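You operate a simulated robot arm through the tools that you are given. There is no shell and no other tool. Be economical: measure what you need, move in short steps, check, and stop when the job is done.

You run a simulated two-armed robot. Do the job below in one go: nothing can be reset, and whatever is moved stays where it is left.

JOB
Pour the purple jug through the orange strainer into the top-up pot.
Fine: close the outflow valve first; put the jug back, lay the strainer in the white tray, close the pot's lid; spill nothing. Set down upright: what you pick out.

Only the result counts: the job must be done as asked and must still hold three seconds after the hand-in. Knocking over, shifting, dropping, spilling or breaking anything else fails it. Lids that push on must go on centred and level and be pressed home; caps that screw on are set level and turned clockwise until they are tight.

ROBOT AND FRAMES
Two 7-joint arms with two-finger parallel grippers on one trunk, on a base that drives. Base frame: it is fixed to the floor where the robot stands at the start and does not move with it; the origin is under the middle of the robot, x ahead of it, y to its left, z up. Lengths are in m, angles in degrees, forces in N, time in s.
The left shoulder is at the start at [0.06, 0.143, 0.837], the right one opposite. With the tool pointing down near the work surface each hand reaches from about 0.22 to 0.68 m from the robot's upright axis, wherever it stands, measured 20 degrees to its own side. Places, roughly: outflow valve [1, 0, 0.9]; top-up lid [1.1, 0.2, 1]; top-up pot [1.1, 0.2, 0.9]; tray [1, 0.7, 0.9]; white tray [1, 0.75, 0.75]. Payload 1.57 kg a hand.
The TCP of each hand is the grasp point between the finger pads, 0.03 m short of the fingertips. In the tool frame z runs along the fingers and y along their closing line. Largest opening 0.11 m; finger width 0.024, thickness 0.012; the body of the gripper, 0.048 by 0.112 m, starts 0.078 m behind the TCP.
Orientation is told as [roll, pitch, yaw] about the base's x, y, z axes, in that order, counted from this pose: with the fingers straight down and closing along the base's y, the tool's x points along the base's -x, its y along +y and its z along -z.

CONTROLS
- The arms move only by the tool drive_tool. It takes "left_rows", "right_rows" or both (then of equal length, played together; a hand with none holds still); each is a list of rows, each a list of 3 entries, a list of its own where there are three numbers: the closure, from 0 (fully open) to 1 (shut), then the shift along the tool's x, y, z in mm, then the turn, a rotation vector about the tool's x, y, z in degrees. In form: [[hand, [dx, dy, dz], [wx, wy, wz]], ...]. A call has 1 to 8 rows; each row is the pose to reach, as a shift and turn from the pose commanded when the call began, along the tool's axes at that moment. Rows are played at 5 a second. More than 0.05 m and 8.6 degrees between two rows, or a gripper value outside its range, and nothing of the call is played. Where a pose cannot be reached the arm comes as near as it can. A force on the tool above 50 N (or 10 N above the force at the start of the call, whichever is more), or a blocked arm, ends the call early, and 0.2 s more pass. Each finger travels about 0.045 m/s and halts on what it meets, pressing with about 42 N; the grip force reading is that of the motor and also rises with nothing between the fingers. The clock runs only during rows and for 0.2 s after the last one: add rows that repeat a pose to give the fingers time. It gives the time, the measured TCP pose, the force on the tool (base axes), the opening and the grip force at its end, in the units of the frame above (readings bear some noise), with the torque about the TCP (base axes, N m) and any sound that the robot's microphone picked up, and new pictures: "views" is both (left out), scene, wrist or none (wrist: the cameras of the hands that moved).
- Cameras (640 x 400 px; columns grow to the right, rows downward): "scene" is now at [0.0602, 0.0141, 1.4644]; the picture's right is [0.24, -0.97, 0.00], its down [-0.61, -0.15, -0.78] and it looks along [0.76, 0.19, -0.63] (base axes); focal length 275 px, centre (320, 200). "left" rides on the left gripper at [0.07, -0.016, -0.141] in its tool frame; the picture's right is [0.23, 0.97, 0.00], its down [-0.86, 0.20, -0.48] and it looks along [-0.47, 0.11, 0.88] (tool axes); focal length 222 px, centre (320, 200). "right" rides on the right gripper at [0.07, 0.016, -0.141] in its tool frame; the picture's right is [-0.23, 0.97, 0.00], its down [-0.86, -0.20, -0.48] and it looks along [-0.47, -0.11, 0.88] (tool axes); focal length 222 px, centre (320, 200). There is no depth. A picture from a camera that has moved, and an enlarged one, comes with that camera's place and axes in the base frame and with its lens. The place of the scene camera against the robot may be out by one fixed shift of up to 0.018 m in any direction.
- slide_trunk(by): slides the trunk up (or, below 0, down) by that many m; the arms and the scene camera ride with it, the base frame stays. It gives what a move gives, with no picture.
- drive_base(legs): drives the robot by 1 to 6 legs, each [ahead, left, turn to the left] in m, m and degrees, along the robot's own axes; the way and the turn of a leg run together, so that a leg with both is an arc; at most 1.5 m and 180 degrees a leg. The arms and the cameras ride along, it lands a little off, and it stops where it bumps. It gives what a move gives, and a new picture of the scene camera.
- turn_head(pan, tilt): turns the head with the scene camera to pan (to the left, within 86 degrees either way) and tilt (down, from -29 to 69), counted from straight ahead of the robot. It gives what a move gives, and a new picture of the scene camera.
- enlarge(camera, box): a new picture of the part [left, top, right, bottom] of that camera's present view, enlarged. No time passes.
- finish_job(): hands the job in; it is judged then, once.

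Go step by step. Nothing tells you exact positions but the pictures and the camera data: compare them with the known pose of the tool, close in by small moves and look again before you grip or let go. The budget is 120 turns and 260 pictures, counting those below and the enlarged ones. Unless the task says otherwise, let go and move clear before handing in, and close with one line.

The tools are called after ">>>" by a JSON object that holds its "fn" and its "kwargs". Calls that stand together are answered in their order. drive_tool: Moves the arms, as the interface text tells. Its arguments: {"type":"object","properties":{"left_rows":{"type":"array"},"right_rows":{"type":"array"},"views":{"type":"string","enum":["both","scene","wrist","none"]}},"required":[]} The other tools are called the same way: slide_trunk (by) slides the trunk up or down; drive_base (legs) drives the base; turn_head (pan, tilt) turns the head that bears the scene camera; enlarge (camera, box) takes an enlarged picture of a part of a camera's view; finish_job () hands the job in.

At the start:

```text
time_s: 0.0
left_tcp_pos: [0.4255, 0.3173, 0.9998]
left_tcp_rot: [-0.1, 0.1, 0.1]
left_force: [-0.6, 0.2, -0.5]
left_ft_torque: [-0.01, -0.01, 0.03]
left_grip_width: 0.1102
left_gripper_force: 0.1
right_tcp_pos: [0.4571, -0.0618, 0.9995]
right_tcp_rot: [0.1, 0.0, 0.0]
right_force: [0.2, 1.3, -0.7]
right_ft_torque: [-0.02, 0.03, 0.02]
right_grip_width: 0.1099
right_gripper_force: 0.0
trunk travel left (down, up): [-0.435, 0.155]
robot x, y, heading: [0.0005, -0.0016, 0.3]
head pan, tilt: [13.8, 38.8]
```

scene: 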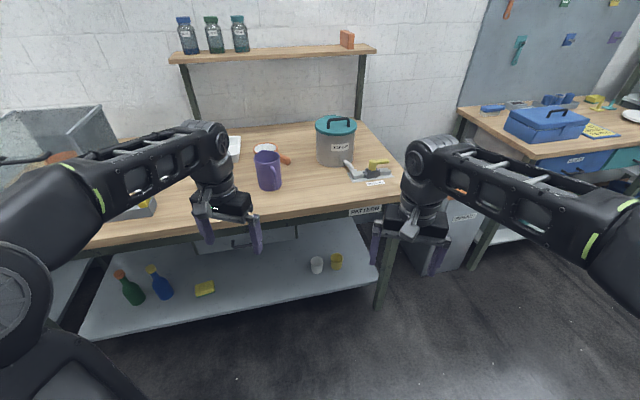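
right: 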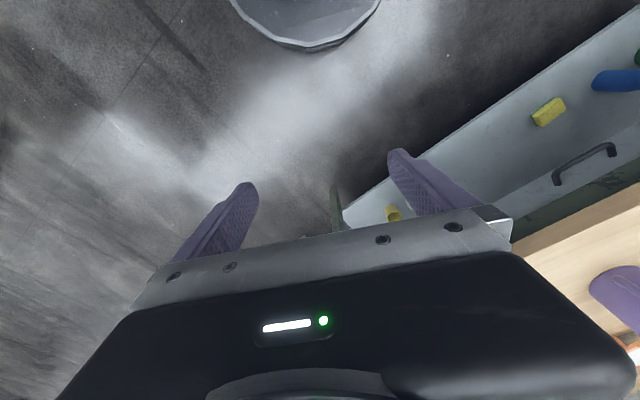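
left: 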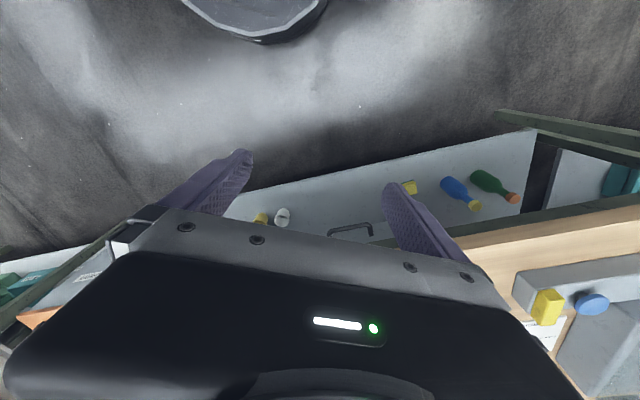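

I see the bench with a purple jug, an orange-handled strainer, a grey pot with a teal lid and a valve in front of it. I'll enlarge these areas first.

>>> {"fn": "enlarge", "kwargs": {"camera": "scene", "box": [220, 100, 420, 225]}}

>>> {"fn": "enlarge", "kwargs": {"camera": "scene", "box": [0, 80, 240, 230]}}

```text
3.20 times, centred on (320, 162) of scene
camera zoom: at [0.0602, 0.0141, 1.4644], right [0.24, -0.97, 0.0], down [-0.61, -0.15, -0.78], along [0.76, 0.19, -0.63], focal length 881 px, centre (320, 320)
```

zoom: 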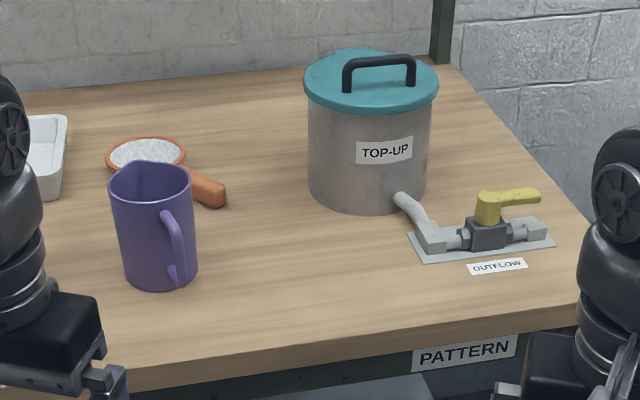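

```text
2.67 times, centred on (120, 155) of scene
camera zoom: at [0.0602, 0.0141, 1.4644], right [0.24, -0.97, 0.0], down [-0.61, -0.15, -0.78], along [0.76, 0.19, -0.63], focal length 734 px, centre (853, 320)
```

zoom: 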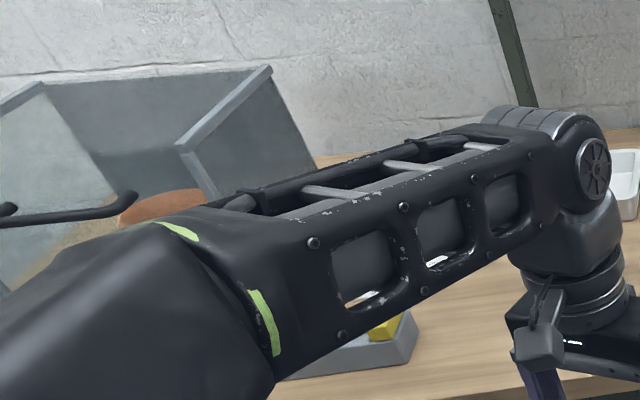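

The valve lever lies along its pipe, so it looks open. The left arm hides the tray area, so I'll turn the head to see it.

>>> {"fn": "turn_head", "kwargs": {"pan": 35, "tilt": 30}}

>>> {"fn": "turn_head", "kwargs": {"pan": 0, "tilt": 25}}

```text
time_s: 0.8
left_tcp_pos: [0.4255, 0.316, 1.0]
left_tcp_rot: [0.0, 0.0, 0.1]
left_force: [0.4, 0.8, -0.3]
left_ft_torque: [0.0, 0.02, -0.02]
left_grip_width: 0.1099
left_gripper_force: 0.1
right_tcp_pos: [0.4559, -0.0594, 0.9993]
right_tcp_rot: [0.0, -0.1, 0.0]
right_force: [1.2, 0.1, 0.9]
right_ft_torque: [0.02, 0.03, 0.03]
right_grip_width: 0.11
right_gripper_force: 0.1
trunk travel left (down, up): [-0.435, 0.155]
robot x, y, heading: [-0.002, -0.0022, 0.3]
head pan, tilt: [35.0, 30.0]
camera scene: at [0.051, 0.0455, 1.4781], right [0.57, -0.82, 0.0], down [-0.41, -0.29, -0.87], along [0.71, 0.5, -0.5], focal length 275 px, centre (320, 200)
```

scene: 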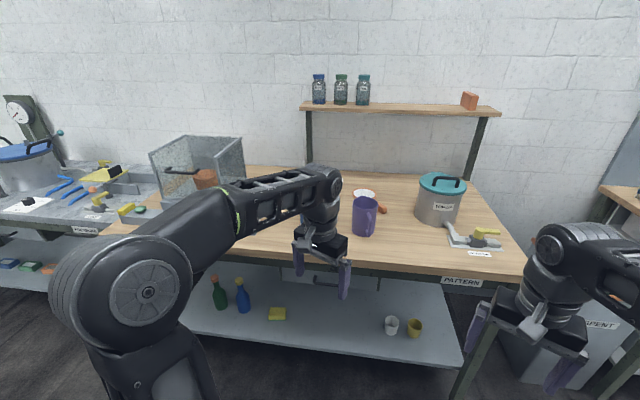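

```text
time_s: 1.9
left_tcp_pos: [0.4246, 0.3177, 0.9997]
left_tcp_rot: [0.0, 0.0, 0.0]
left_force: [0.1, -0.3, 0.1]
left_ft_torque: [0.04, 0.0, 0.0]
left_grip_width: 0.11
left_gripper_force: 0.1
right_tcp_pos: [0.457, -0.0612, 1.0003]
right_tcp_rot: [0.0, 0.1, -0.1]
right_force: [0.9, -0.1, 0.0]
right_ft_torque: [0.02, 0.02, 0.0]
right_grip_width: 0.11
right_gripper_force: 0.0
trunk travel left (down, up): [-0.435, 0.155]
robot x, y, heading: [-0.0011, 0.0018, 0.0]
head pan, tilt: [0.0, 25.0]
camera scene: at [0.0691, -0.0063, 1.486], right [0.0, -1.0, 0.0], down [-0.42, 0.0, -0.91], along [0.91, 0.0, -0.42], focal length 275 px, centre (320, 200)
```

scene: 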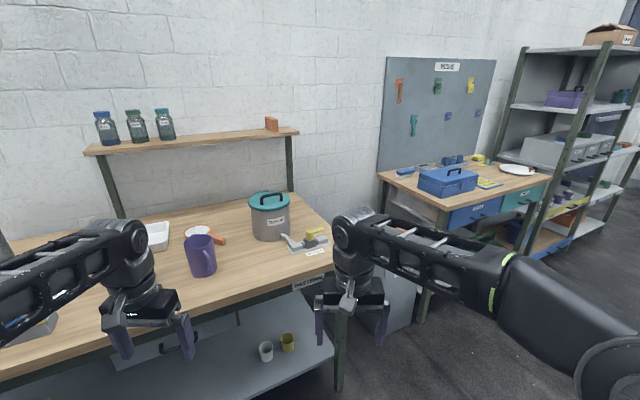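

The bench is turned about 24° to the left and its top is at about z 0.85. I estimate the pot near (1.10, 0.21), the jug near (0.85, 0.41), the strainer near (1.12, 0.54) and the valve near (0.98, 0.03). I'll raise the trunk, square up to the bench and drive in.

>>> {"fn": "slide_trunk", "kwargs": {"by": 0.15}}

>>> {"fn": "drive_base", "kwargs": {"legs": [[0, 0, 24], [0.3, 0, 0]]}}

>>> {"fn": "turn_head", "kwargs": {"pan": 0, "tilt": 45}}

```text
time_s: 3.6
left_tcp_pos: [0.4261, 0.318, 1.1509]
left_tcp_rot: [0.0, -0.1, 0.0]
left_force: [0.1, 0.5, 0.4]
left_ft_torque: [0.03, -0.01, -0.01]
left_grip_width: 0.1097
left_gripper_force: 0.1
right_tcp_pos: [0.457, -0.0608, 1.1496]
right_tcp_rot: [0.0, 0.0, -0.1]
right_force: [-0.5, 0.4, -0.4]
right_ft_torque: [-0.01, -0.02, 0.01]
right_grip_width: 0.1099
right_gripper_force: 0.1
trunk travel left (down, up): [-0.585, 0.005]
robot x, y, heading: [0.0026, -0.0013, -0.4]
head pan, tilt: [0.0, 25.0]
```

```text
time_s: 6.9
left_tcp_pos: [0.5334, 0.5839, 1.1493]
left_tcp_rot: [0.0, 0.0, 24.0]
left_force: [0.2, 0.3, -0.1]
left_ft_torque: [0.01, 0.02, 0.01]
left_grip_width: 0.11
left_gripper_force: 0.0
right_tcp_pos: [0.716, 0.2536, 1.1486]
right_tcp_rot: [0.0, 0.1, 24.0]
right_force: [0.8, -0.1, 0.3]
right_ft_torque: [0.0, 0.01, -0.05]
right_grip_width: 0.11
right_gripper_force: 0.0
trunk travel left (down, up): [-0.585, 0.005]
robot x, y, heading: [0.2701, 0.1206, 23.9]
head pan, tilt: [0.0, 25.0]
camera scene: at [0.3384, 0.1412, 1.636], right [0.41, -0.91, 0.0], down [-0.39, -0.17, -0.91], along [0.83, 0.37, -0.42], focal length 275 px, centre (320, 200)
```

scene: 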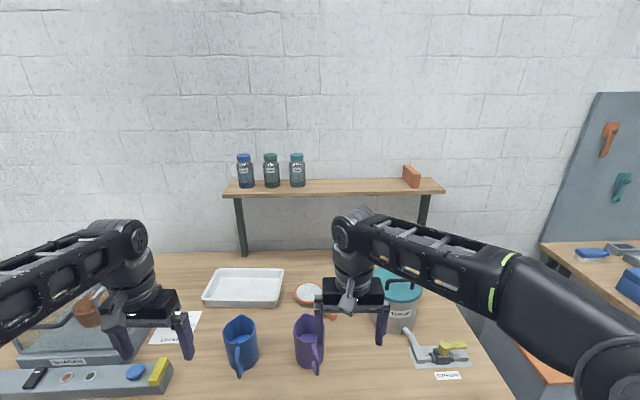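

```text
time_s: 7.7
left_tcp_pos: [0.5327, 0.5838, 1.1495]
left_tcp_rot: [0.0, -0.1, 24.0]
left_force: [-0.3, -0.4, 0.8]
left_ft_torque: [0.04, 0.01, -0.01]
left_grip_width: 0.1101
left_gripper_force: 0.1
right_tcp_pos: [0.7158, 0.2527, 1.1504]
right_tcp_rot: [0.0, 0.0, 24.0]
right_force: [0.3, -0.5, -0.5]
right_ft_torque: [-0.01, -0.02, 0.01]
right_grip_width: 0.11
right_gripper_force: 0.1
trunk travel left (down, up): [-0.585, 0.005]
robot x, y, heading: [0.2754, 0.1219, 24.1]
head pan, tilt: [0.0, 45.0]
camera scene: at [0.3275, 0.1363, 1.6055], right [0.41, -0.91, 0.0], down [-0.65, -0.29, -0.71], along [0.65, 0.29, -0.71], focal length 275 px, centre (320, 200)
```

scene: 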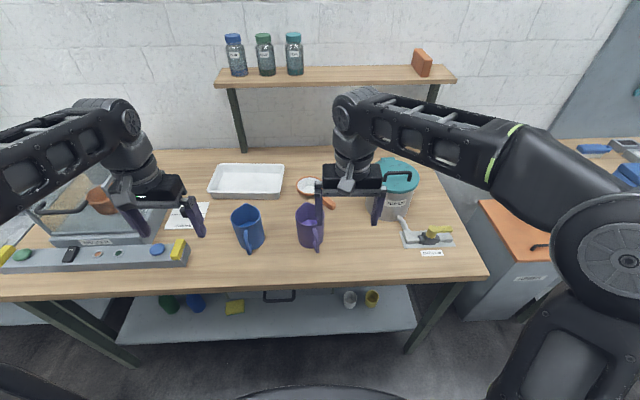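

The view is clear now, and there is also a blue jug close to the purple one. I'll enlarge for detail.

>>> {"fn": "enlarge", "kwargs": {"camera": "scene", "box": [180, 140, 340, 260]}}

>>> {"fn": "enlarge", "kwargs": {"camera": "scene", "box": [340, 140, 480, 270]}}

>>> {"fn": "enlarge", "kwargs": {"camera": "right", "box": [0, 0, 640, 400]}}

```text
3.33 times, centred on (260, 200) of scene
camera zoom: at [0.3275, 0.1363, 1.6055], right [0.41, -0.91, 0.0], down [-0.65, -0.29, -0.71], along [0.65, 0.29, -0.71], focal length 918 px, centre (520, 200)
```

zoom: 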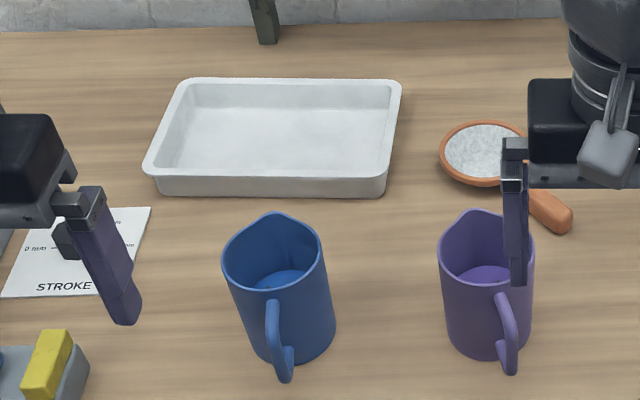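

```text
3.08 times, centred on (410, 205) of scene
camera zoom: at [0.3275, 0.1363, 1.6055], right [0.41, -0.91, 0.0], down [-0.65, -0.29, -0.71], along [0.65, 0.29, -0.71], focal length 847 px, centre (43, 185)
```

zoom: 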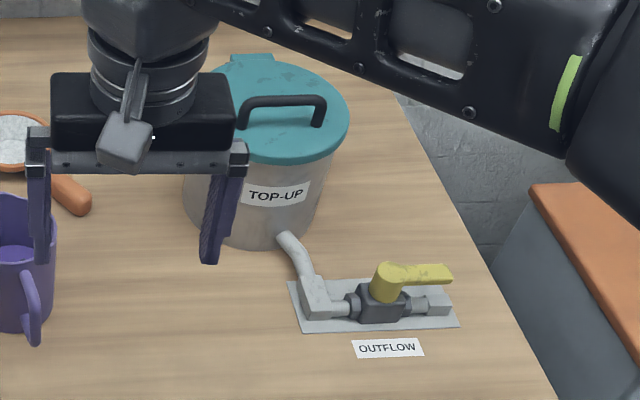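

```text
1.00 times, centred on (320, 200) of right (not enlarged: the box is as wide or as high as the picture)
camera zoom: at [0.6462, 0.2388, 1.2923], right [-0.19, 0.98, 0.0], down [0.86, 0.17, 0.48], along [0.47, 0.09, -0.88], focal length 222 px, centre (320, 200)
```

zoom: 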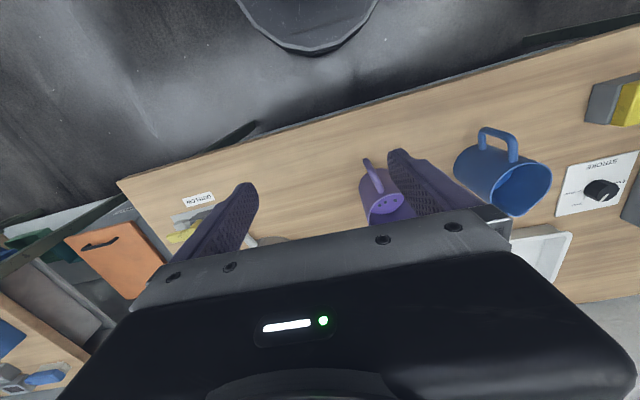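

I'll drive closer to the bench so the right hand reaches the valve.

>>> {"fn": "drive_base", "kwargs": {"legs": [[0.22, -0.1, 0]]}}

```text
time_s: 9.5
left_tcp_pos: [0.7735, 0.5838, 1.1503]
left_tcp_rot: [0.1, 0.1, 24.3]
left_force: [1.1, 0.0, 0.3]
left_ft_torque: [0.04, 0.04, -0.02]
left_grip_width: 0.1101
left_gripper_force: 0.0
right_tcp_pos: [0.9577, 0.2517, 1.1489]
right_tcp_rot: [0.0, 0.1, 24.2]
right_force: [-0.3, 0.1, 0.6]
right_ft_torque: [0.03, 0.02, 0.02]
right_grip_width: 0.1099
right_gripper_force: 0.0
trunk travel left (down, up): [-0.585, 0.005]
robot x, y, heading: [0.5168, 0.121, 24.2]
head pan, tilt: [0.0, 45.0]
camera scene: at [0.57, 0.1349, 1.6054], right [0.41, -0.91, 0.0], down [-0.65, -0.29, -0.71], along [0.64, 0.29, -0.71], focal length 275 px, centre (320, 200)
```

scene: 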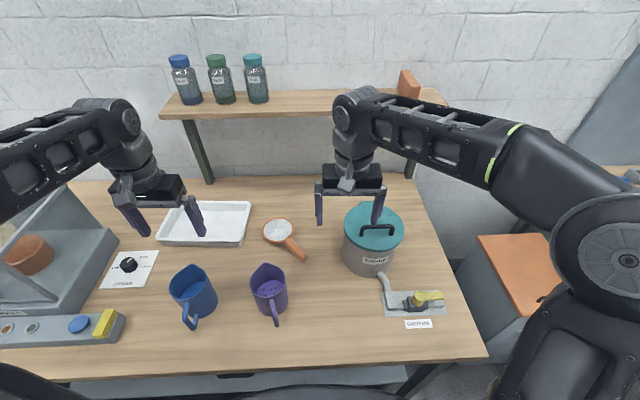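

>>> {"fn": "enlarge", "kwargs": {"camera": "scene", "box": [330, 190, 470, 340]}}

>>> {"fn": "enlarge", "kwargs": {"camera": "scene", "box": [220, 190, 340, 340]}}

>>> {"fn": "enlarge", "kwargs": {"camera": "scene", "box": [0, 180, 240, 360]}}

```text
2.67 times, centred on (400, 265) of scene
camera zoom: at [0.57, 0.1349, 1.6054], right [0.41, -0.91, 0.0], down [-0.65, -0.29, -0.71], along [0.64, 0.29, -0.71], focal length 734 px, centre (107, 27)
```

zoom: 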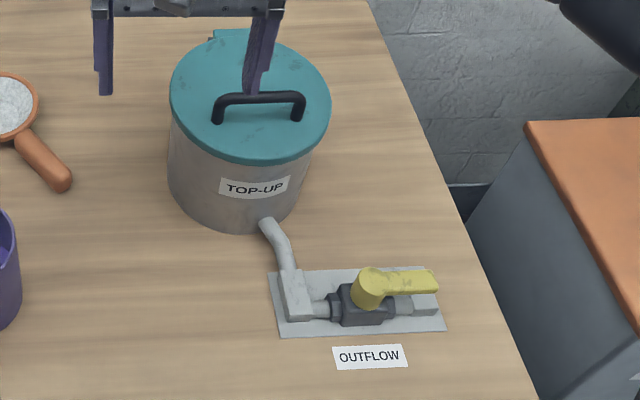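

```text
2.67 times, centred on (280, 265) of scene
camera zoom: at [0.57, 0.1349, 1.6054], right [0.41, -0.91, 0.0], down [-0.65, -0.29, -0.71], along [0.64, 0.29, -0.71], focal length 734 px, centre (427, 27)
```

zoom: 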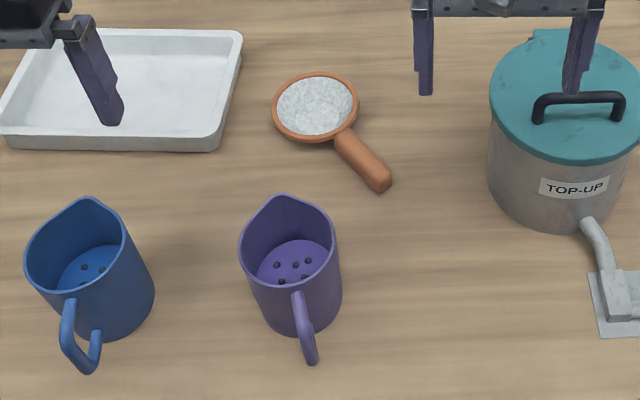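

```text
2.22 times, centred on (120, 270) of scene
camera zoom: at [0.57, 0.1349, 1.6054], right [0.41, -0.91, 0.0], down [-0.65, -0.29, -0.71], along [0.64, 0.29, -0.71], focal length 612 px, centre (764, 44)
```

zoom: 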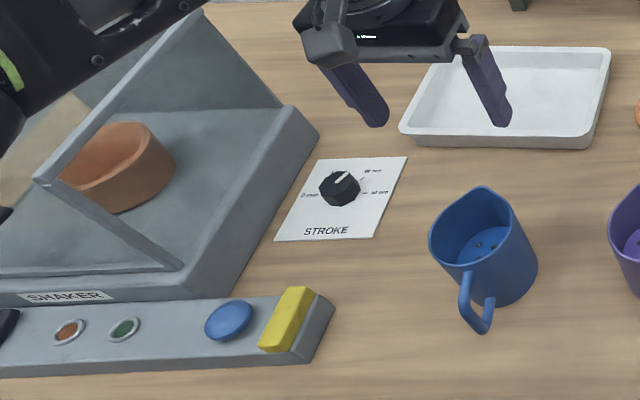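

The jug holds liquid with dark bits in it, and its spout is opposite the handle. The pot's lid seems hinged at the back. First I move the right hand, closed, above the far side of the valve lever.

>>> {"fn": "drive_tool", "kwargs": {"right_rows": [[0.5, [8, -45, 0], [0, 0, 0]], [1, [16, -90, 0], [0, 0, 0]], [1, [24, -135, 0], [0, 0, 0]], [1, [32, -180, 0], [0, 0, 0]], [1, [46, -220, 15], [0, 0, 0]], [1, [46, -236, 55], [0, 0, 0]], [1, [46, -236, 95], [0, 0, 0]], [1, [46, -236, 100], [0, 0, 0]]]}}

>>> {"fn": "enlarge", "kwargs": {"camera": "scene", "box": [340, 190, 480, 340]}}

```text
time_s: 11.3
left_tcp_pos: [0.7725, 0.5838, 1.1495]
left_tcp_rot: [-0.1, 0.0, 24.2]
left_force: [-0.3, -0.1, 0.0]
left_ft_torque: [0.02, 0.02, -0.01]
left_grip_width: 0.11
left_gripper_force: 0.1
right_tcp_pos: [1.0119, 0.0168, 1.0493]
right_tcp_rot: [-0.1, 0.0, 24.3]
right_force: [-0.2, -0.7, -1.0]
right_ft_torque: [0.0, 0.0, 0.01]
right_grip_width: 0.0001
right_gripper_force: 21.0
trunk travel left (down, up): [-0.585, 0.005]
robot x, y, heading: [0.517, 0.1225, 24.2]
head pan, tilt: [0.0, 45.0]
camera scene: at [0.5685, 0.1348, 1.6055], right [0.41, -0.91, 0.0], down [-0.65, -0.29, -0.71], along [0.65, 0.29, -0.71], focal length 275 px, centre (320, 200)
camera right: at [0.9415, 0.0031, 1.1919], right [-0.19, 0.98, 0.0], down [0.86, 0.17, 0.48], along [0.47, 0.09, -0.88], focal length 222 px, centre (320, 200)
```

scene: 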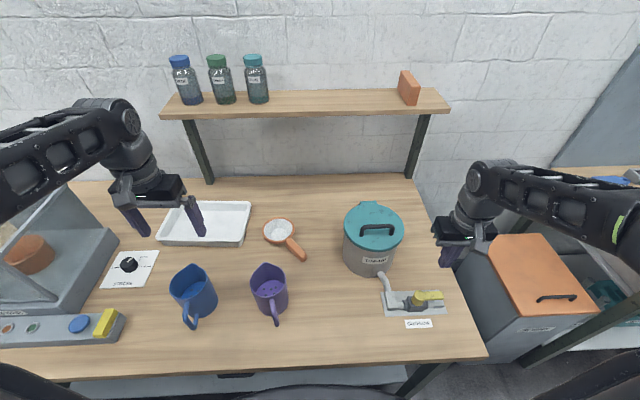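
right: 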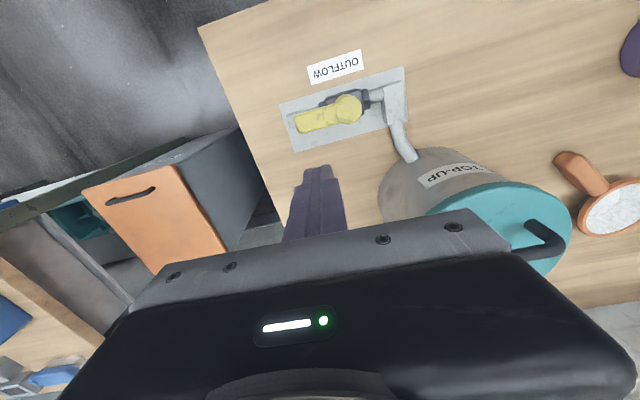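

```text
2.67 times, centred on (410, 265) of scene
camera zoom: at [0.5685, 0.1348, 1.6055], right [0.41, -0.91, 0.0], down [-0.65, -0.29, -0.71], along [0.65, 0.29, -0.71], focal length 734 px, centre (80, 27)
```

zoom: 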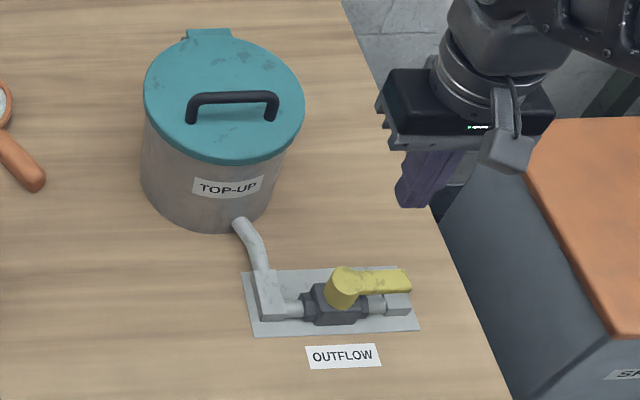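

The lever pivot is at about (0.964, 0.037, 0.93) and the lever points along the pipe towards about −64°. I lower the closed fingers beside its far edge and look.

>>> {"fn": "drive_tool", "kwargs": {"right_rows": [[1, [0, -5, 45], [0, 0, 0]], [1, [0, -5, 90], [0, 0, 0]], [1, [0, -5, 106], [0, 0, 0]]], "views": "wrist"}}

>>> {"fn": "enlarge", "kwargs": {"camera": "scene", "box": [370, 250, 480, 340]}}

```text
time_s: 12.1
left_tcp_pos: [0.772, 0.5831, 1.1512]
left_tcp_rot: [0.0, 0.1, 24.1]
left_force: [0.1, 0.1, 1.0]
left_ft_torque: [-0.02, -0.04, -0.02]
left_grip_width: 0.1102
left_gripper_force: 0.0
right_tcp_pos: [1.0133, 0.0115, 0.9423]
right_tcp_rot: [-0.1, 0.0, 24.2]
right_force: [0.5, 0.3, 0.2]
right_ft_torque: [-0.02, -0.04, -0.01]
right_grip_width: 0.0
right_gripper_force: 21.4
trunk travel left (down, up): [-0.585, 0.005]
robot x, y, heading: [0.5092, 0.1181, 24.0]
head pan, tilt: [0.0, 45.0]
camera right: at [0.9437, -0.0011, 1.0853], right [-0.19, 0.98, 0.0], down [0.86, 0.17, 0.48], along [0.47, 0.09, -0.88], focal length 222 px, centre (320, 200)
```

right: 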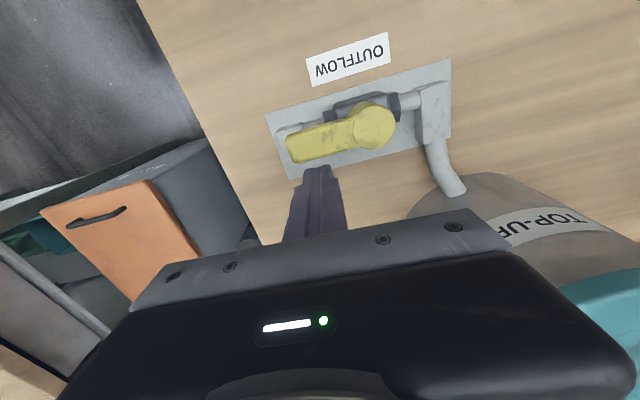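

```text
4.44 times, centred on (425, 295) of scene
camera zoom: at [0.5687, 0.1348, 1.6055], right [0.41, -0.91, 0.0], down [-0.65, -0.29, -0.71], along [0.65, 0.29, -0.71], focal length 1223 px, centre (-147, -222)
```

zoom: 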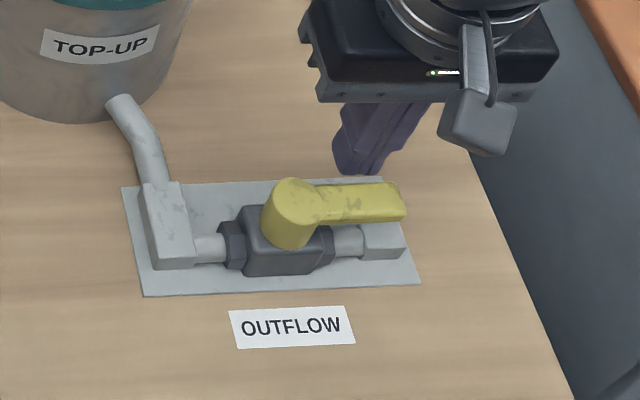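

Everything matches the estimates. I sweep the lever clockwise towards the robot, following the arc.

>>> {"fn": "drive_tool", "kwargs": {"right_rows": [[1, [11, -1, 0], [0, 0, 0]], [1, [23.3, -5.2, 0], [0, 0, 0]], [1, [34.7, -7, 0], [0, 0, 0]], [1, [47.1, -5.5, 0], [0, 0, 0]], [1, [60, 0.7, 0], [0, 0, 0]], [1, [70.8, 11, 0], [0, 0, 0]]]}}

```text
time_s: 12.8
left_tcp_pos: [0.7732, 0.5851, 1.15]
left_tcp_rot: [0.0, 0.0, 24.4]
left_force: [-0.5, -0.6, -0.1]
left_ft_torque: [0.02, -0.01, 0.0]
left_grip_width: 0.1099
left_gripper_force: 0.0
right_tcp_pos: [1.0066, 0.0087, 0.9472]
right_tcp_rot: [0.0, -2.4, 24.7]
right_force: [19.4, 11.7, -7.2]
right_ft_torque: [0.15, -0.55, -0.01]
right_grip_width: 0.0
right_gripper_force: 21.1
trunk travel left (down, up): [-0.585, 0.005]
robot x, y, heading: [0.5137, 0.1207, 24.6]
head pan, tilt: [0.0, 45.0]
stopped in row 3 (right hand): the force on the tool passed its limit at 57 N (the readings are from after the stop); the commanded pose is now the measured one
camera scene: at [0.5703, 0.1348, 1.6054], right [0.41, -0.91, 0.0], down [-0.64, -0.29, -0.71], along [0.64, 0.29, -0.71], focal length 275 px, centre (320, 200)
camera right: at [0.9311, -0.0097, 1.0872], right [-0.2, 0.98, 0.01], down [0.84, 0.17, 0.51], along [0.5, 0.11, -0.86], focal length 222 px, centre (320, 200)
```

scene: 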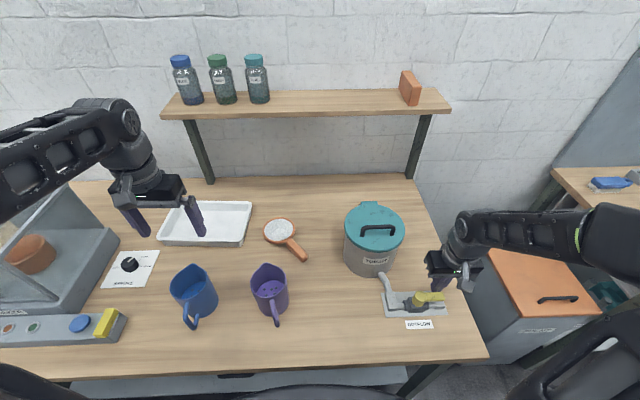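
right: 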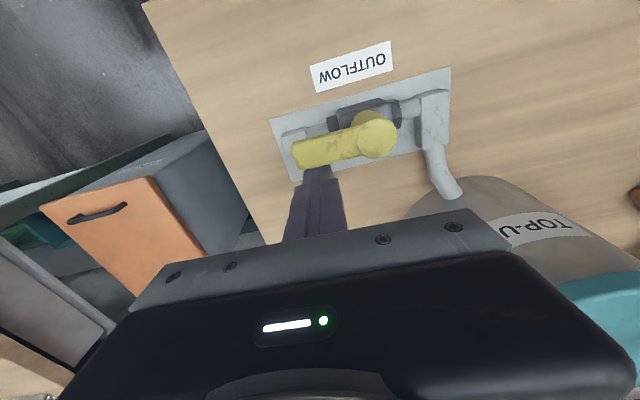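

The lever seems to be against its stop in that direction, so it should close the other way. I lift over and come down on the near side.

>>> {"fn": "drive_tool", "kwargs": {"right_rows": [[1, [-12, 0, 0], [0, 1.2, 0]], [1, [-12, 0, -45], [0, 2.4, 0]], [1, [24, 0, -50], [0, 2.4, 0]], [1, [62, -1, -50], [0, 2.4, 0]], [1, [62, -1, -10], [0, 2.4, 0]], [1, [62, -1, 4], [0, 2.4, 0]]]}}

>>> {"fn": "enlarge", "kwargs": {"camera": "scene", "box": [370, 250, 480, 340]}}

```text
time_s: 14.2
left_tcp_pos: [0.7725, 0.5845, 1.1491]
left_tcp_rot: [0.0, 0.0, 24.2]
left_force: [0.6, 0.7, 0.0]
left_ft_torque: [-0.01, 0.0, 0.0]
left_grip_width: 0.1095
left_gripper_force: 0.1
right_tcp_pos: [0.945, -0.0218, 0.9406]
right_tcp_rot: [0.1, 0.6, 24.6]
right_force: [-0.1, 0.9, -0.2]
right_ft_torque: [0.02, 0.0, 0.04]
right_grip_width: 0.0
right_gripper_force: 22.1
trunk travel left (down, up): [-0.585, 0.005]
robot x, y, heading: [0.5157, 0.1179, 24.5]
head pan, tilt: [0.0, 45.0]
camera scene: at [0.5684, 0.1353, 1.6055], right [0.41, -0.91, 0.0], down [-0.64, -0.29, -0.71], along [0.64, 0.29, -0.71], focal length 275 px, centre (320, 200)
camera right: at [0.8766, -0.0358, 1.0844], right [-0.2, 0.98, 0.0], down [0.87, 0.18, 0.47], along [0.46, 0.09, -0.88], focal length 222 px, centre (320, 200)
```

scene: 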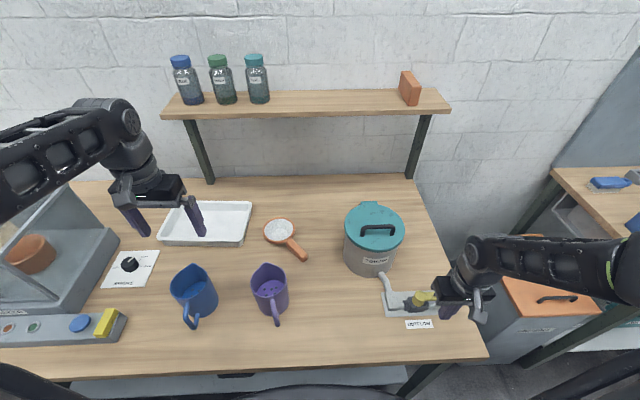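
right: 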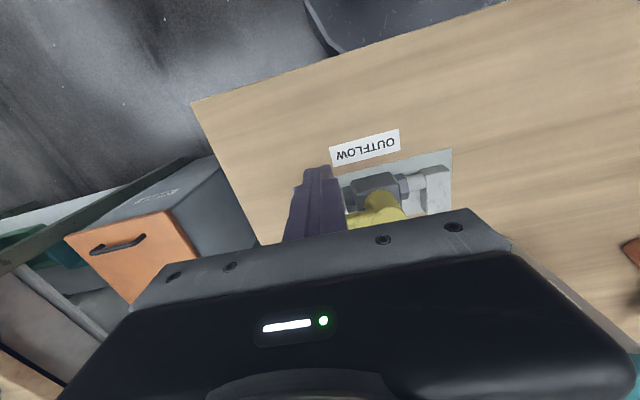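

```text
4.44 times, centred on (425, 295) of scene
camera zoom: at [0.5684, 0.1353, 1.6055], right [0.41, -0.91, 0.0], down [-0.64, -0.29, -0.71], along [0.64, 0.29, -0.71], focal length 1223 px, centre (-147, -222)
```

zoom: 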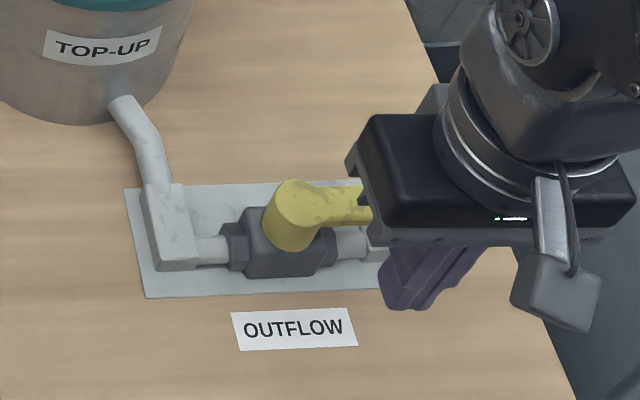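

Now I sweep it the other way, away from the robot.

>>> {"fn": "drive_tool", "kwargs": {"right_rows": [[1, [-21, 1, 0], [0, 0, 0]], [1, [-33.3, -3.2, 0], [0, 0, 0]], [1, [-44.7, -5, 0], [0, 0, 0]], [1, [-57.1, -3.5, 0], [0, 0, 0]], [1, [-70, 2.7, 0], [0, 0, 0]], [1, [-80.8, 13.1, 0], [0, 0, 0]]]}}

>>> {"fn": "enlarge", "kwargs": {"camera": "scene", "box": [370, 250, 480, 340]}}

```text
time_s: 15.6
left_tcp_pos: [0.7733, 0.5851, 1.1496]
left_tcp_rot: [0.0, 0.0, 24.3]
left_force: [-0.8, 0.1, 0.8]
left_ft_torque: [0.01, 0.0, 0.01]
left_grip_width: 0.1099
left_gripper_force: 0.1
right_tcp_pos: [1.0147, 0.024, 0.9412]
right_tcp_rot: [0.1, 0.7, 24.5]
right_force: [-0.3, 0.1, 0.5]
right_ft_torque: [0.0, -0.03, 0.01]
right_grip_width: 0.0
right_gripper_force: 20.9
trunk travel left (down, up): [-0.585, 0.005]
robot x, y, heading: [0.5165, 0.121, 24.3]
head pan, tilt: [0.0, 45.0]
camera scene: at [0.5693, 0.1357, 1.6055], right [0.41, -0.91, 0.0], down [-0.64, -0.29, -0.71], along [0.64, 0.29, -0.71], focal length 275 px, centre (320, 200)
camera right: at [0.9462, 0.0106, 1.0833], right [-0.2, 0.98, 0.0], down [0.87, 0.18, 0.47], along [0.46, 0.09, -0.88], focal length 222 px, centre (320, 200)
```

scene: 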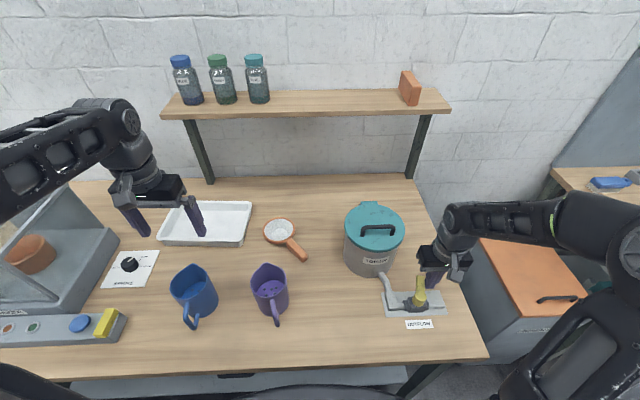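
right: 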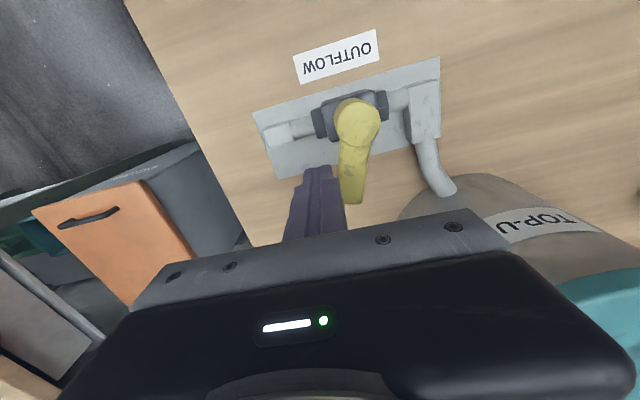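

```text
4.44 times, centred on (425, 295) of scene
camera zoom: at [0.5693, 0.1357, 1.6055], right [0.41, -0.91, 0.0], down [-0.64, -0.29, -0.71], along [0.64, 0.29, -0.71], focal length 1223 px, centre (-147, -222)
```

zoom: 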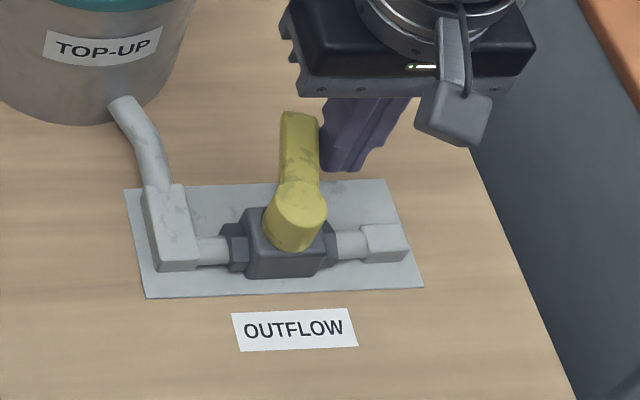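

The lever turned freely and is almost across the pipe. I push it gently on to its stop.

>>> {"fn": "drive_tool", "kwargs": {"right_rows": [[1, [-6, 8, 0], [0, 0, 0]], [1, [-7, 13, 0], [0, 0, 0]], [1, [-8, 17, 0], [0, 0, 0]], [1, [-8, 21, 0], [0, 0, 0]], [1, [-8, 25, 0], [0, 0, 0]]], "views": "wrist"}}

>>> {"fn": "enlarge", "kwargs": {"camera": "scene", "box": [370, 250, 480, 340]}}

```text
time_s: 16.8
left_tcp_pos: [0.7761, 0.5792, 1.1506]
left_tcp_rot: [0.2, 0.0, 24.3]
left_force: [0.8, -0.4, -0.8]
left_ft_torque: [0.0, 0.01, 0.0]
left_grip_width: 0.11
left_gripper_force: 0.0
right_tcp_pos: [1.0128, 0.0421, 0.9394]
right_tcp_rot: [-0.1, 0.6, 24.2]
right_force: [18.1, -39.9, 8.9]
right_ft_torque: [-0.61, -0.14, 0.5]
right_grip_width: 0.0003
right_gripper_force: 21.0
trunk travel left (down, up): [-0.585, 0.005]
robot x, y, heading: [0.5174, 0.1153, 24.4]
head pan, tilt: [0.0, 45.0]
camera right: at [0.9456, 0.0284, 1.0826], right [-0.19, 0.98, 0.0], down [0.87, 0.17, 0.47], along [0.46, 0.09, -0.88], focal length 222 px, centre (320, 200)
```

right: 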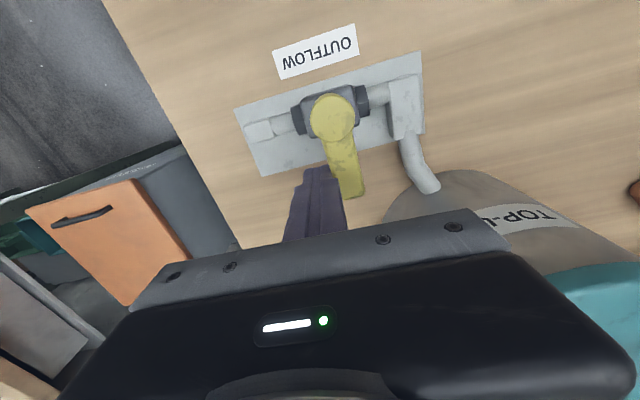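

```text
4.44 times, centred on (425, 295) of scene
camera zoom: at [0.5714, 0.129, 1.6057], right [0.41, -0.91, 0.0], down [-0.65, -0.29, -0.71], along [0.64, 0.29, -0.71], focal length 1223 px, centre (-147, -222)
```

zoom: 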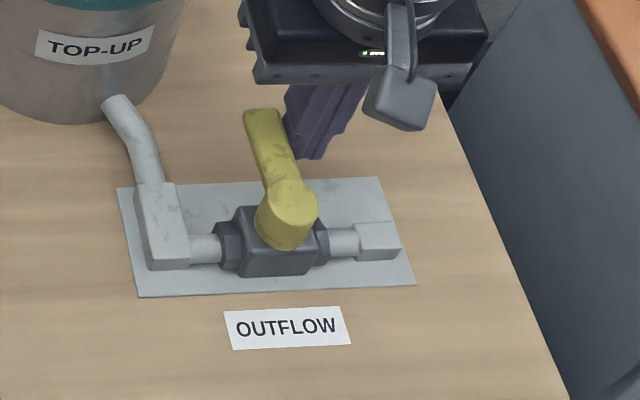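

The lever hit its stop across the pipe, so the valve is closed. I back off, rise, and begin turning the right hand so it can take the lid handle.

>>> {"fn": "drive_tool", "kwargs": {"right_rows": [[1, [-2, -14, 0], [0, 0, 0]], [1, [0, -16, -40], [0, 0, 0]], [1, [0, -16, -85], [0, 0, 8.4]], [0.6, [0, -16, -130], [0, 0, 16.8]], [0.6, [0, -16, -170], [0, 0, 25]], [0.6, [0, -16, -200], [0, 0, 33]], [0.6, [0, -16, -210], [0, 0, 41]], [0.6, [0, -16, -210], [0, 0, 49]]], "views": "none"}}

>>> {"fn": "drive_tool", "kwargs": {"right_rows": [[0.6, [0, 0, 0], [0, 0, 8.4]], [0.6, [0, 0, 0], [0, 0, 16.8]], [0.6, [0, 0, 0], [0, 0, 25]], [0.6, [0, 0, 0], [0, 0, 33]], [0.6, [0, 0, 0], [0, 0, 41]]]}}

```text
time_s: 18.6
left_tcp_pos: [0.7729, 0.5854, 1.1499]
left_tcp_rot: [0.0, -0.1, 24.2]
left_force: [0.0, -0.6, 0.5]
left_ft_torque: [-0.01, 0.0, -0.01]
left_grip_width: 0.1099
left_gripper_force: 0.0
right_tcp_pos: [1.0188, 0.0382, 1.149]
right_tcp_rot: [-0.5, 0.6, -24.6]
right_force: [-0.3, -0.5, 0.5]
right_ft_torque: [0.02, -0.01, 0.0]
right_grip_width: 0.044
right_gripper_force: 0.0
trunk travel left (down, up): [-0.585, 0.005]
robot x, y, heading: [0.5113, 0.1193, 24.4]
head pan, tilt: [0.0, 45.0]
```

```text
time_s: 19.8
left_tcp_pos: [0.7715, 0.5846, 1.1495]
left_tcp_rot: [0.0, 0.0, 24.3]
left_force: [0.1, -1.5, 0.0]
left_ft_torque: [0.02, -0.02, -0.02]
left_grip_width: 0.1102
left_gripper_force: 0.1
right_tcp_pos: [1.0192, 0.0361, 1.1499]
right_tcp_rot: [-0.8, 0.1, -65.6]
right_force: [0.0, -0.5, 0.3]
right_ft_torque: [0.02, 0.02, 0.0]
right_grip_width: 0.0437
right_gripper_force: 0.0
trunk travel left (down, up): [-0.585, 0.005]
robot x, y, heading: [0.5157, 0.1237, 24.3]
head pan, tilt: [0.0, 45.0]
camera scene: at [0.5692, 0.1354, 1.6055], right [0.41, -0.91, 0.0], down [-0.64, -0.29, -0.71], along [0.64, 0.29, -0.71], focal length 275 px, centre (320, 200)
camera right: at [1.0081, 0.1072, 1.2922], right [0.98, 0.2, -0.01], down [0.18, -0.86, 0.48], along [0.08, -0.47, -0.88], focal length 222 px, centre (320, 200)
```

scene: 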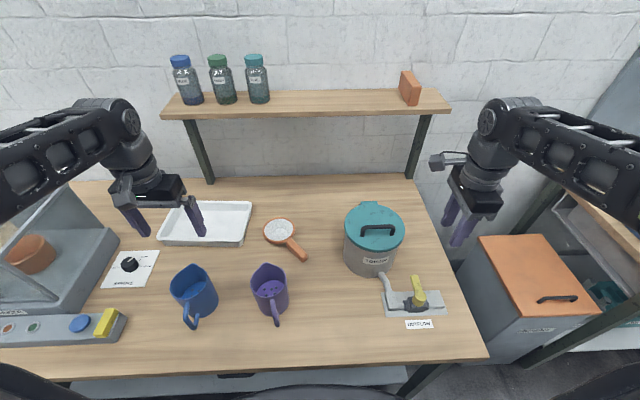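
right: 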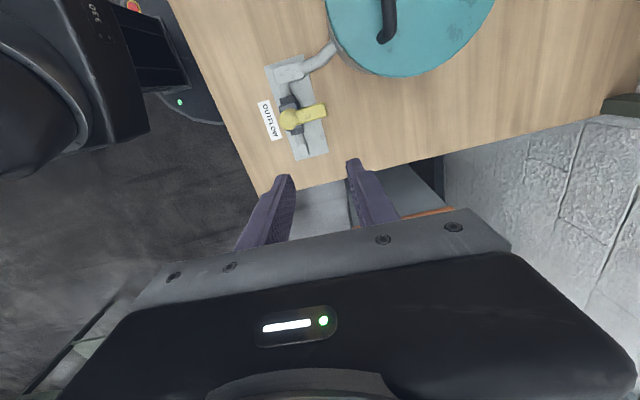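

The hand's yaw is right for the lid's bar handle, which I estimate centred at (1.034, 0.188, 1.056). I tilt the hand forward and place it in front of the handle.

>>> {"fn": "drive_tool", "kwargs": {"right_rows": [[0.7, [16, -3, 4], [-7.5, 0, 0]], [0.7, [33, -6, 9], [-15, 0, 0]], [0.7, [50, -10, 13], [-22.5, 0, 0]], [0.7, [66, -13, 17], [-30, 0, 0]], [0.7, [83, -16, 22], [-37.5, 0, 0]], [0.7, [100, -20, 26], [-45, 0, 0]], [0.7, [116, -23, 30], [-52.5, 0, 0]], [0.7, [132, -26, 35], [-60, 0, 0]]]}}

>>> {"fn": "enlarge", "kwargs": {"camera": "scene", "box": [320, 180, 460, 290]}}

```text
time_s: 21.6
left_tcp_pos: [0.7718, 0.5864, 1.1492]
left_tcp_rot: [-0.2, 0.1, 24.4]
left_force: [-0.2, -0.1, 0.3]
left_ft_torque: [-0.05, -0.04, 0.0]
left_grip_width: 0.1101
left_gripper_force: 0.1
right_tcp_pos: [0.9864, 0.1946, 1.1668]
right_tcp_rot: [59.0, 0.0, -65.5]
right_force: [0.3, 0.7, -0.6]
right_ft_torque: [-0.05, -0.04, -0.05]
right_grip_width: 0.033
right_gripper_force: 0.0
right hand out of reach, approached as far as the arm can: row 6, 7, 8
trunk travel left (down, up): [-0.585, 0.005]
robot x, y, heading: [0.5179, 0.1188, 24.2]
head pan, tilt: [0.0, 45.0]
camera scene: at [0.5681, 0.1381, 1.6054], right [0.41, -0.91, 0.0], down [-0.64, -0.29, -0.71], along [0.64, 0.29, -0.71], focal length 275 px, centre (320, 200)
camera right: at [0.8551, 0.2103, 1.255], right [0.55, 0.0, 0.84], down [-0.11, -0.99, 0.07], along [0.83, -0.13, -0.54], focal length 222 px, centre (320, 200)
```

scene: 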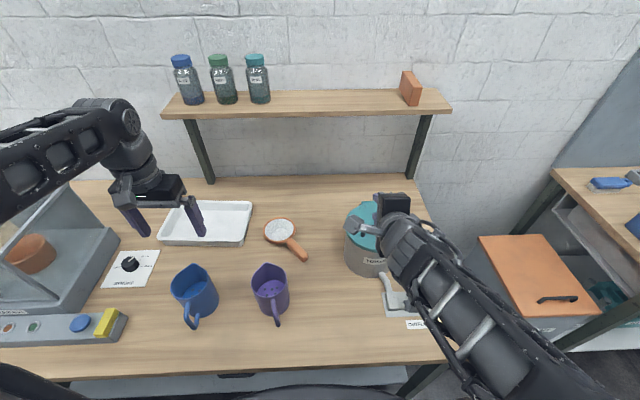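
right: 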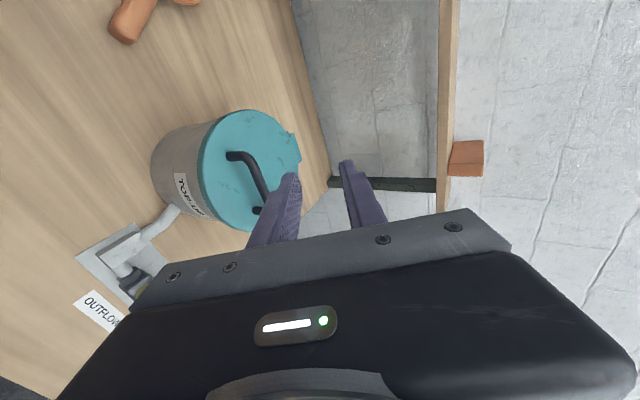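

```text
3.64 times, centred on (390, 235) of scene
camera zoom: at [0.5681, 0.1381, 1.6054], right [0.41, -0.91, 0.0], down [-0.64, -0.29, -0.71], along [0.64, 0.29, -0.71], focal length 1001 px, centre (66, 73)
```

zoom: 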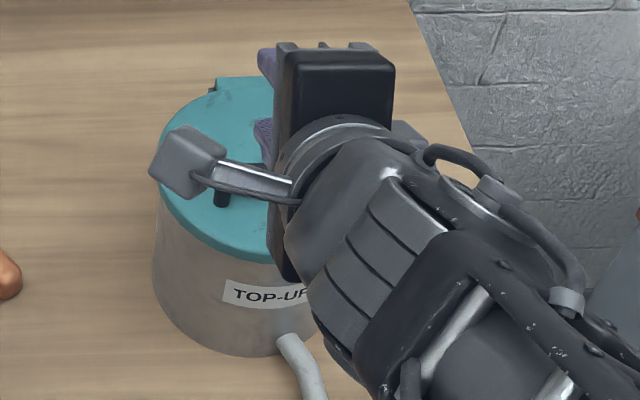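

The pot is too close for a forward-tilted hand, so I back the base off 0.2 m and try again.

>>> {"fn": "drive_base", "kwargs": {"legs": [[-0.2, 0, 0]]}}

```text
time_s: 23.2
left_tcp_pos: [0.5889, 0.502, 1.1505]
left_tcp_rot: [0.0, -0.1, 24.3]
left_force: [-0.6, -0.5, 0.3]
left_ft_torque: [0.0, -0.04, -0.02]
left_grip_width: 0.11
left_gripper_force: 0.1
right_tcp_pos: [0.802, 0.1081, 1.1673]
right_tcp_rot: [59.2, 0.1, -65.4]
right_force: [-1.0, 0.2, 0.5]
right_ft_torque: [0.04, -0.02, -0.06]
right_grip_width: 0.0331
right_gripper_force: 0.0
trunk travel left (down, up): [-0.585, 0.005]
robot x, y, heading: [0.334, 0.041, 24.2]
head pan, tilt: [0.0, 45.0]
camera scene: at [0.3847, 0.0522, 1.6055], right [0.41, -0.91, 0.0], down [-0.64, -0.29, -0.71], along [0.65, 0.29, -0.71], focal length 275 px, centre (320, 200)
```

scene: 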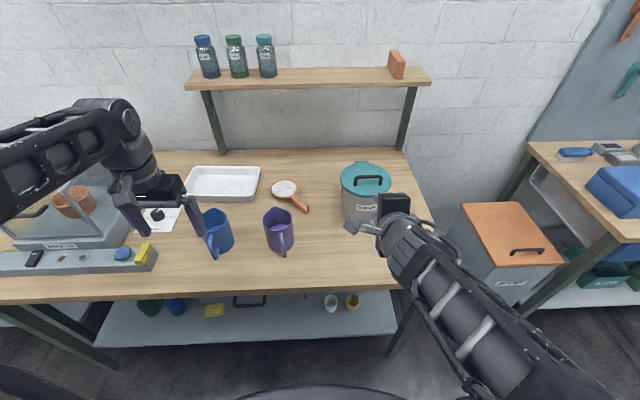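

I bring the right hand to the standoff in front of the handle, tilted 30° below horizontal.

>>> {"fn": "drive_tool", "kwargs": {"right_rows": [[0.65, [-6, 8, 38], [0, 0, 0]], [0.65, [-12, 15, 75], [0, 0, 0]], [0.65, [-18, 22, 112], [0, 0, 0]], [0.65, [-23, 28, 140], [0, 0, 0]], [0.65, [-23, 28, 140], [0, 0, 0]]]}}

>>> {"fn": "enlarge", "kwargs": {"camera": "scene", "box": [310, 140, 430, 240]}}

```text
time_s: 24.4
left_tcp_pos: [0.5892, 0.5025, 1.1499]
left_tcp_rot: [0.0, 0.0, 24.3]
left_force: [0.0, 0.5, -0.8]
left_ft_torque: [0.0, -0.06, -0.02]
left_grip_width: 0.11
left_gripper_force: 0.2
right_tcp_pos: [0.9361, 0.1438, 1.1205]
right_tcp_rot: [59.2, 0.1, -65.6]
right_force: [0.0, 0.4, -0.5]
right_ft_torque: [0.01, 0.0, 0.0]
right_grip_width: 0.0388
right_gripper_force: 0.1
trunk travel left (down, up): [-0.585, 0.005]
robot x, y, heading: [0.3324, 0.0424, 24.3]
head pan, tilt: [0.0, 45.0]
camera scene: at [0.3858, 0.0529, 1.6055], right [0.41, -0.91, 0.0], down [-0.64, -0.29, -0.71], along [0.64, 0.29, -0.71], focal length 275 px, centre (320, 200)
camera right: at [0.8048, 0.1599, 1.2074], right [0.55, 0.0, 0.84], down [-0.11, -0.99, 0.07], along [0.83, -0.13, -0.54], focal length 222 px, centre (320, 200)
```

scene: 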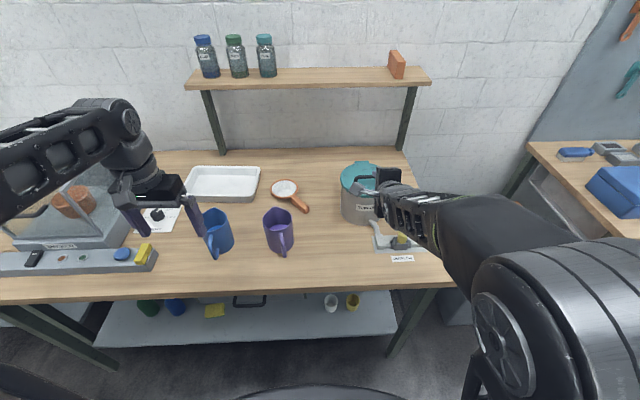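
right: 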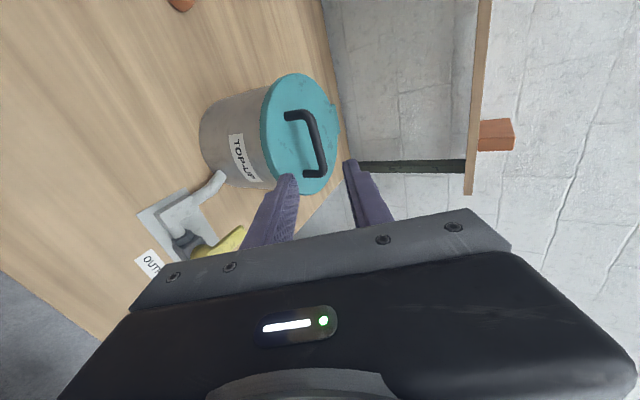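

```text
4.00 times, centred on (370, 190) of scene
camera zoom: at [0.3858, 0.0529, 1.6055], right [0.41, -0.91, 0.0], down [-0.64, -0.29, -0.71], along [0.64, 0.29, -0.71], focal length 1101 px, centre (120, 240)
```

zoom: 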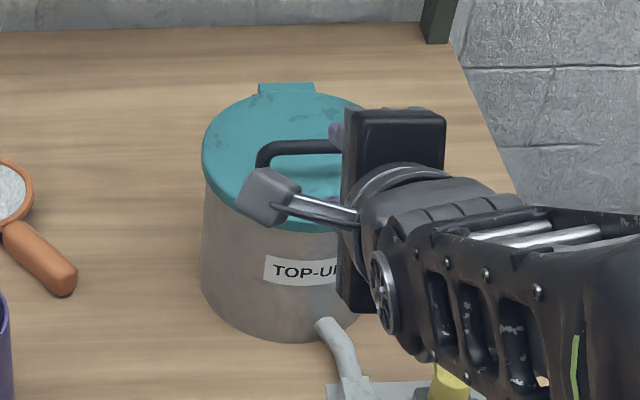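

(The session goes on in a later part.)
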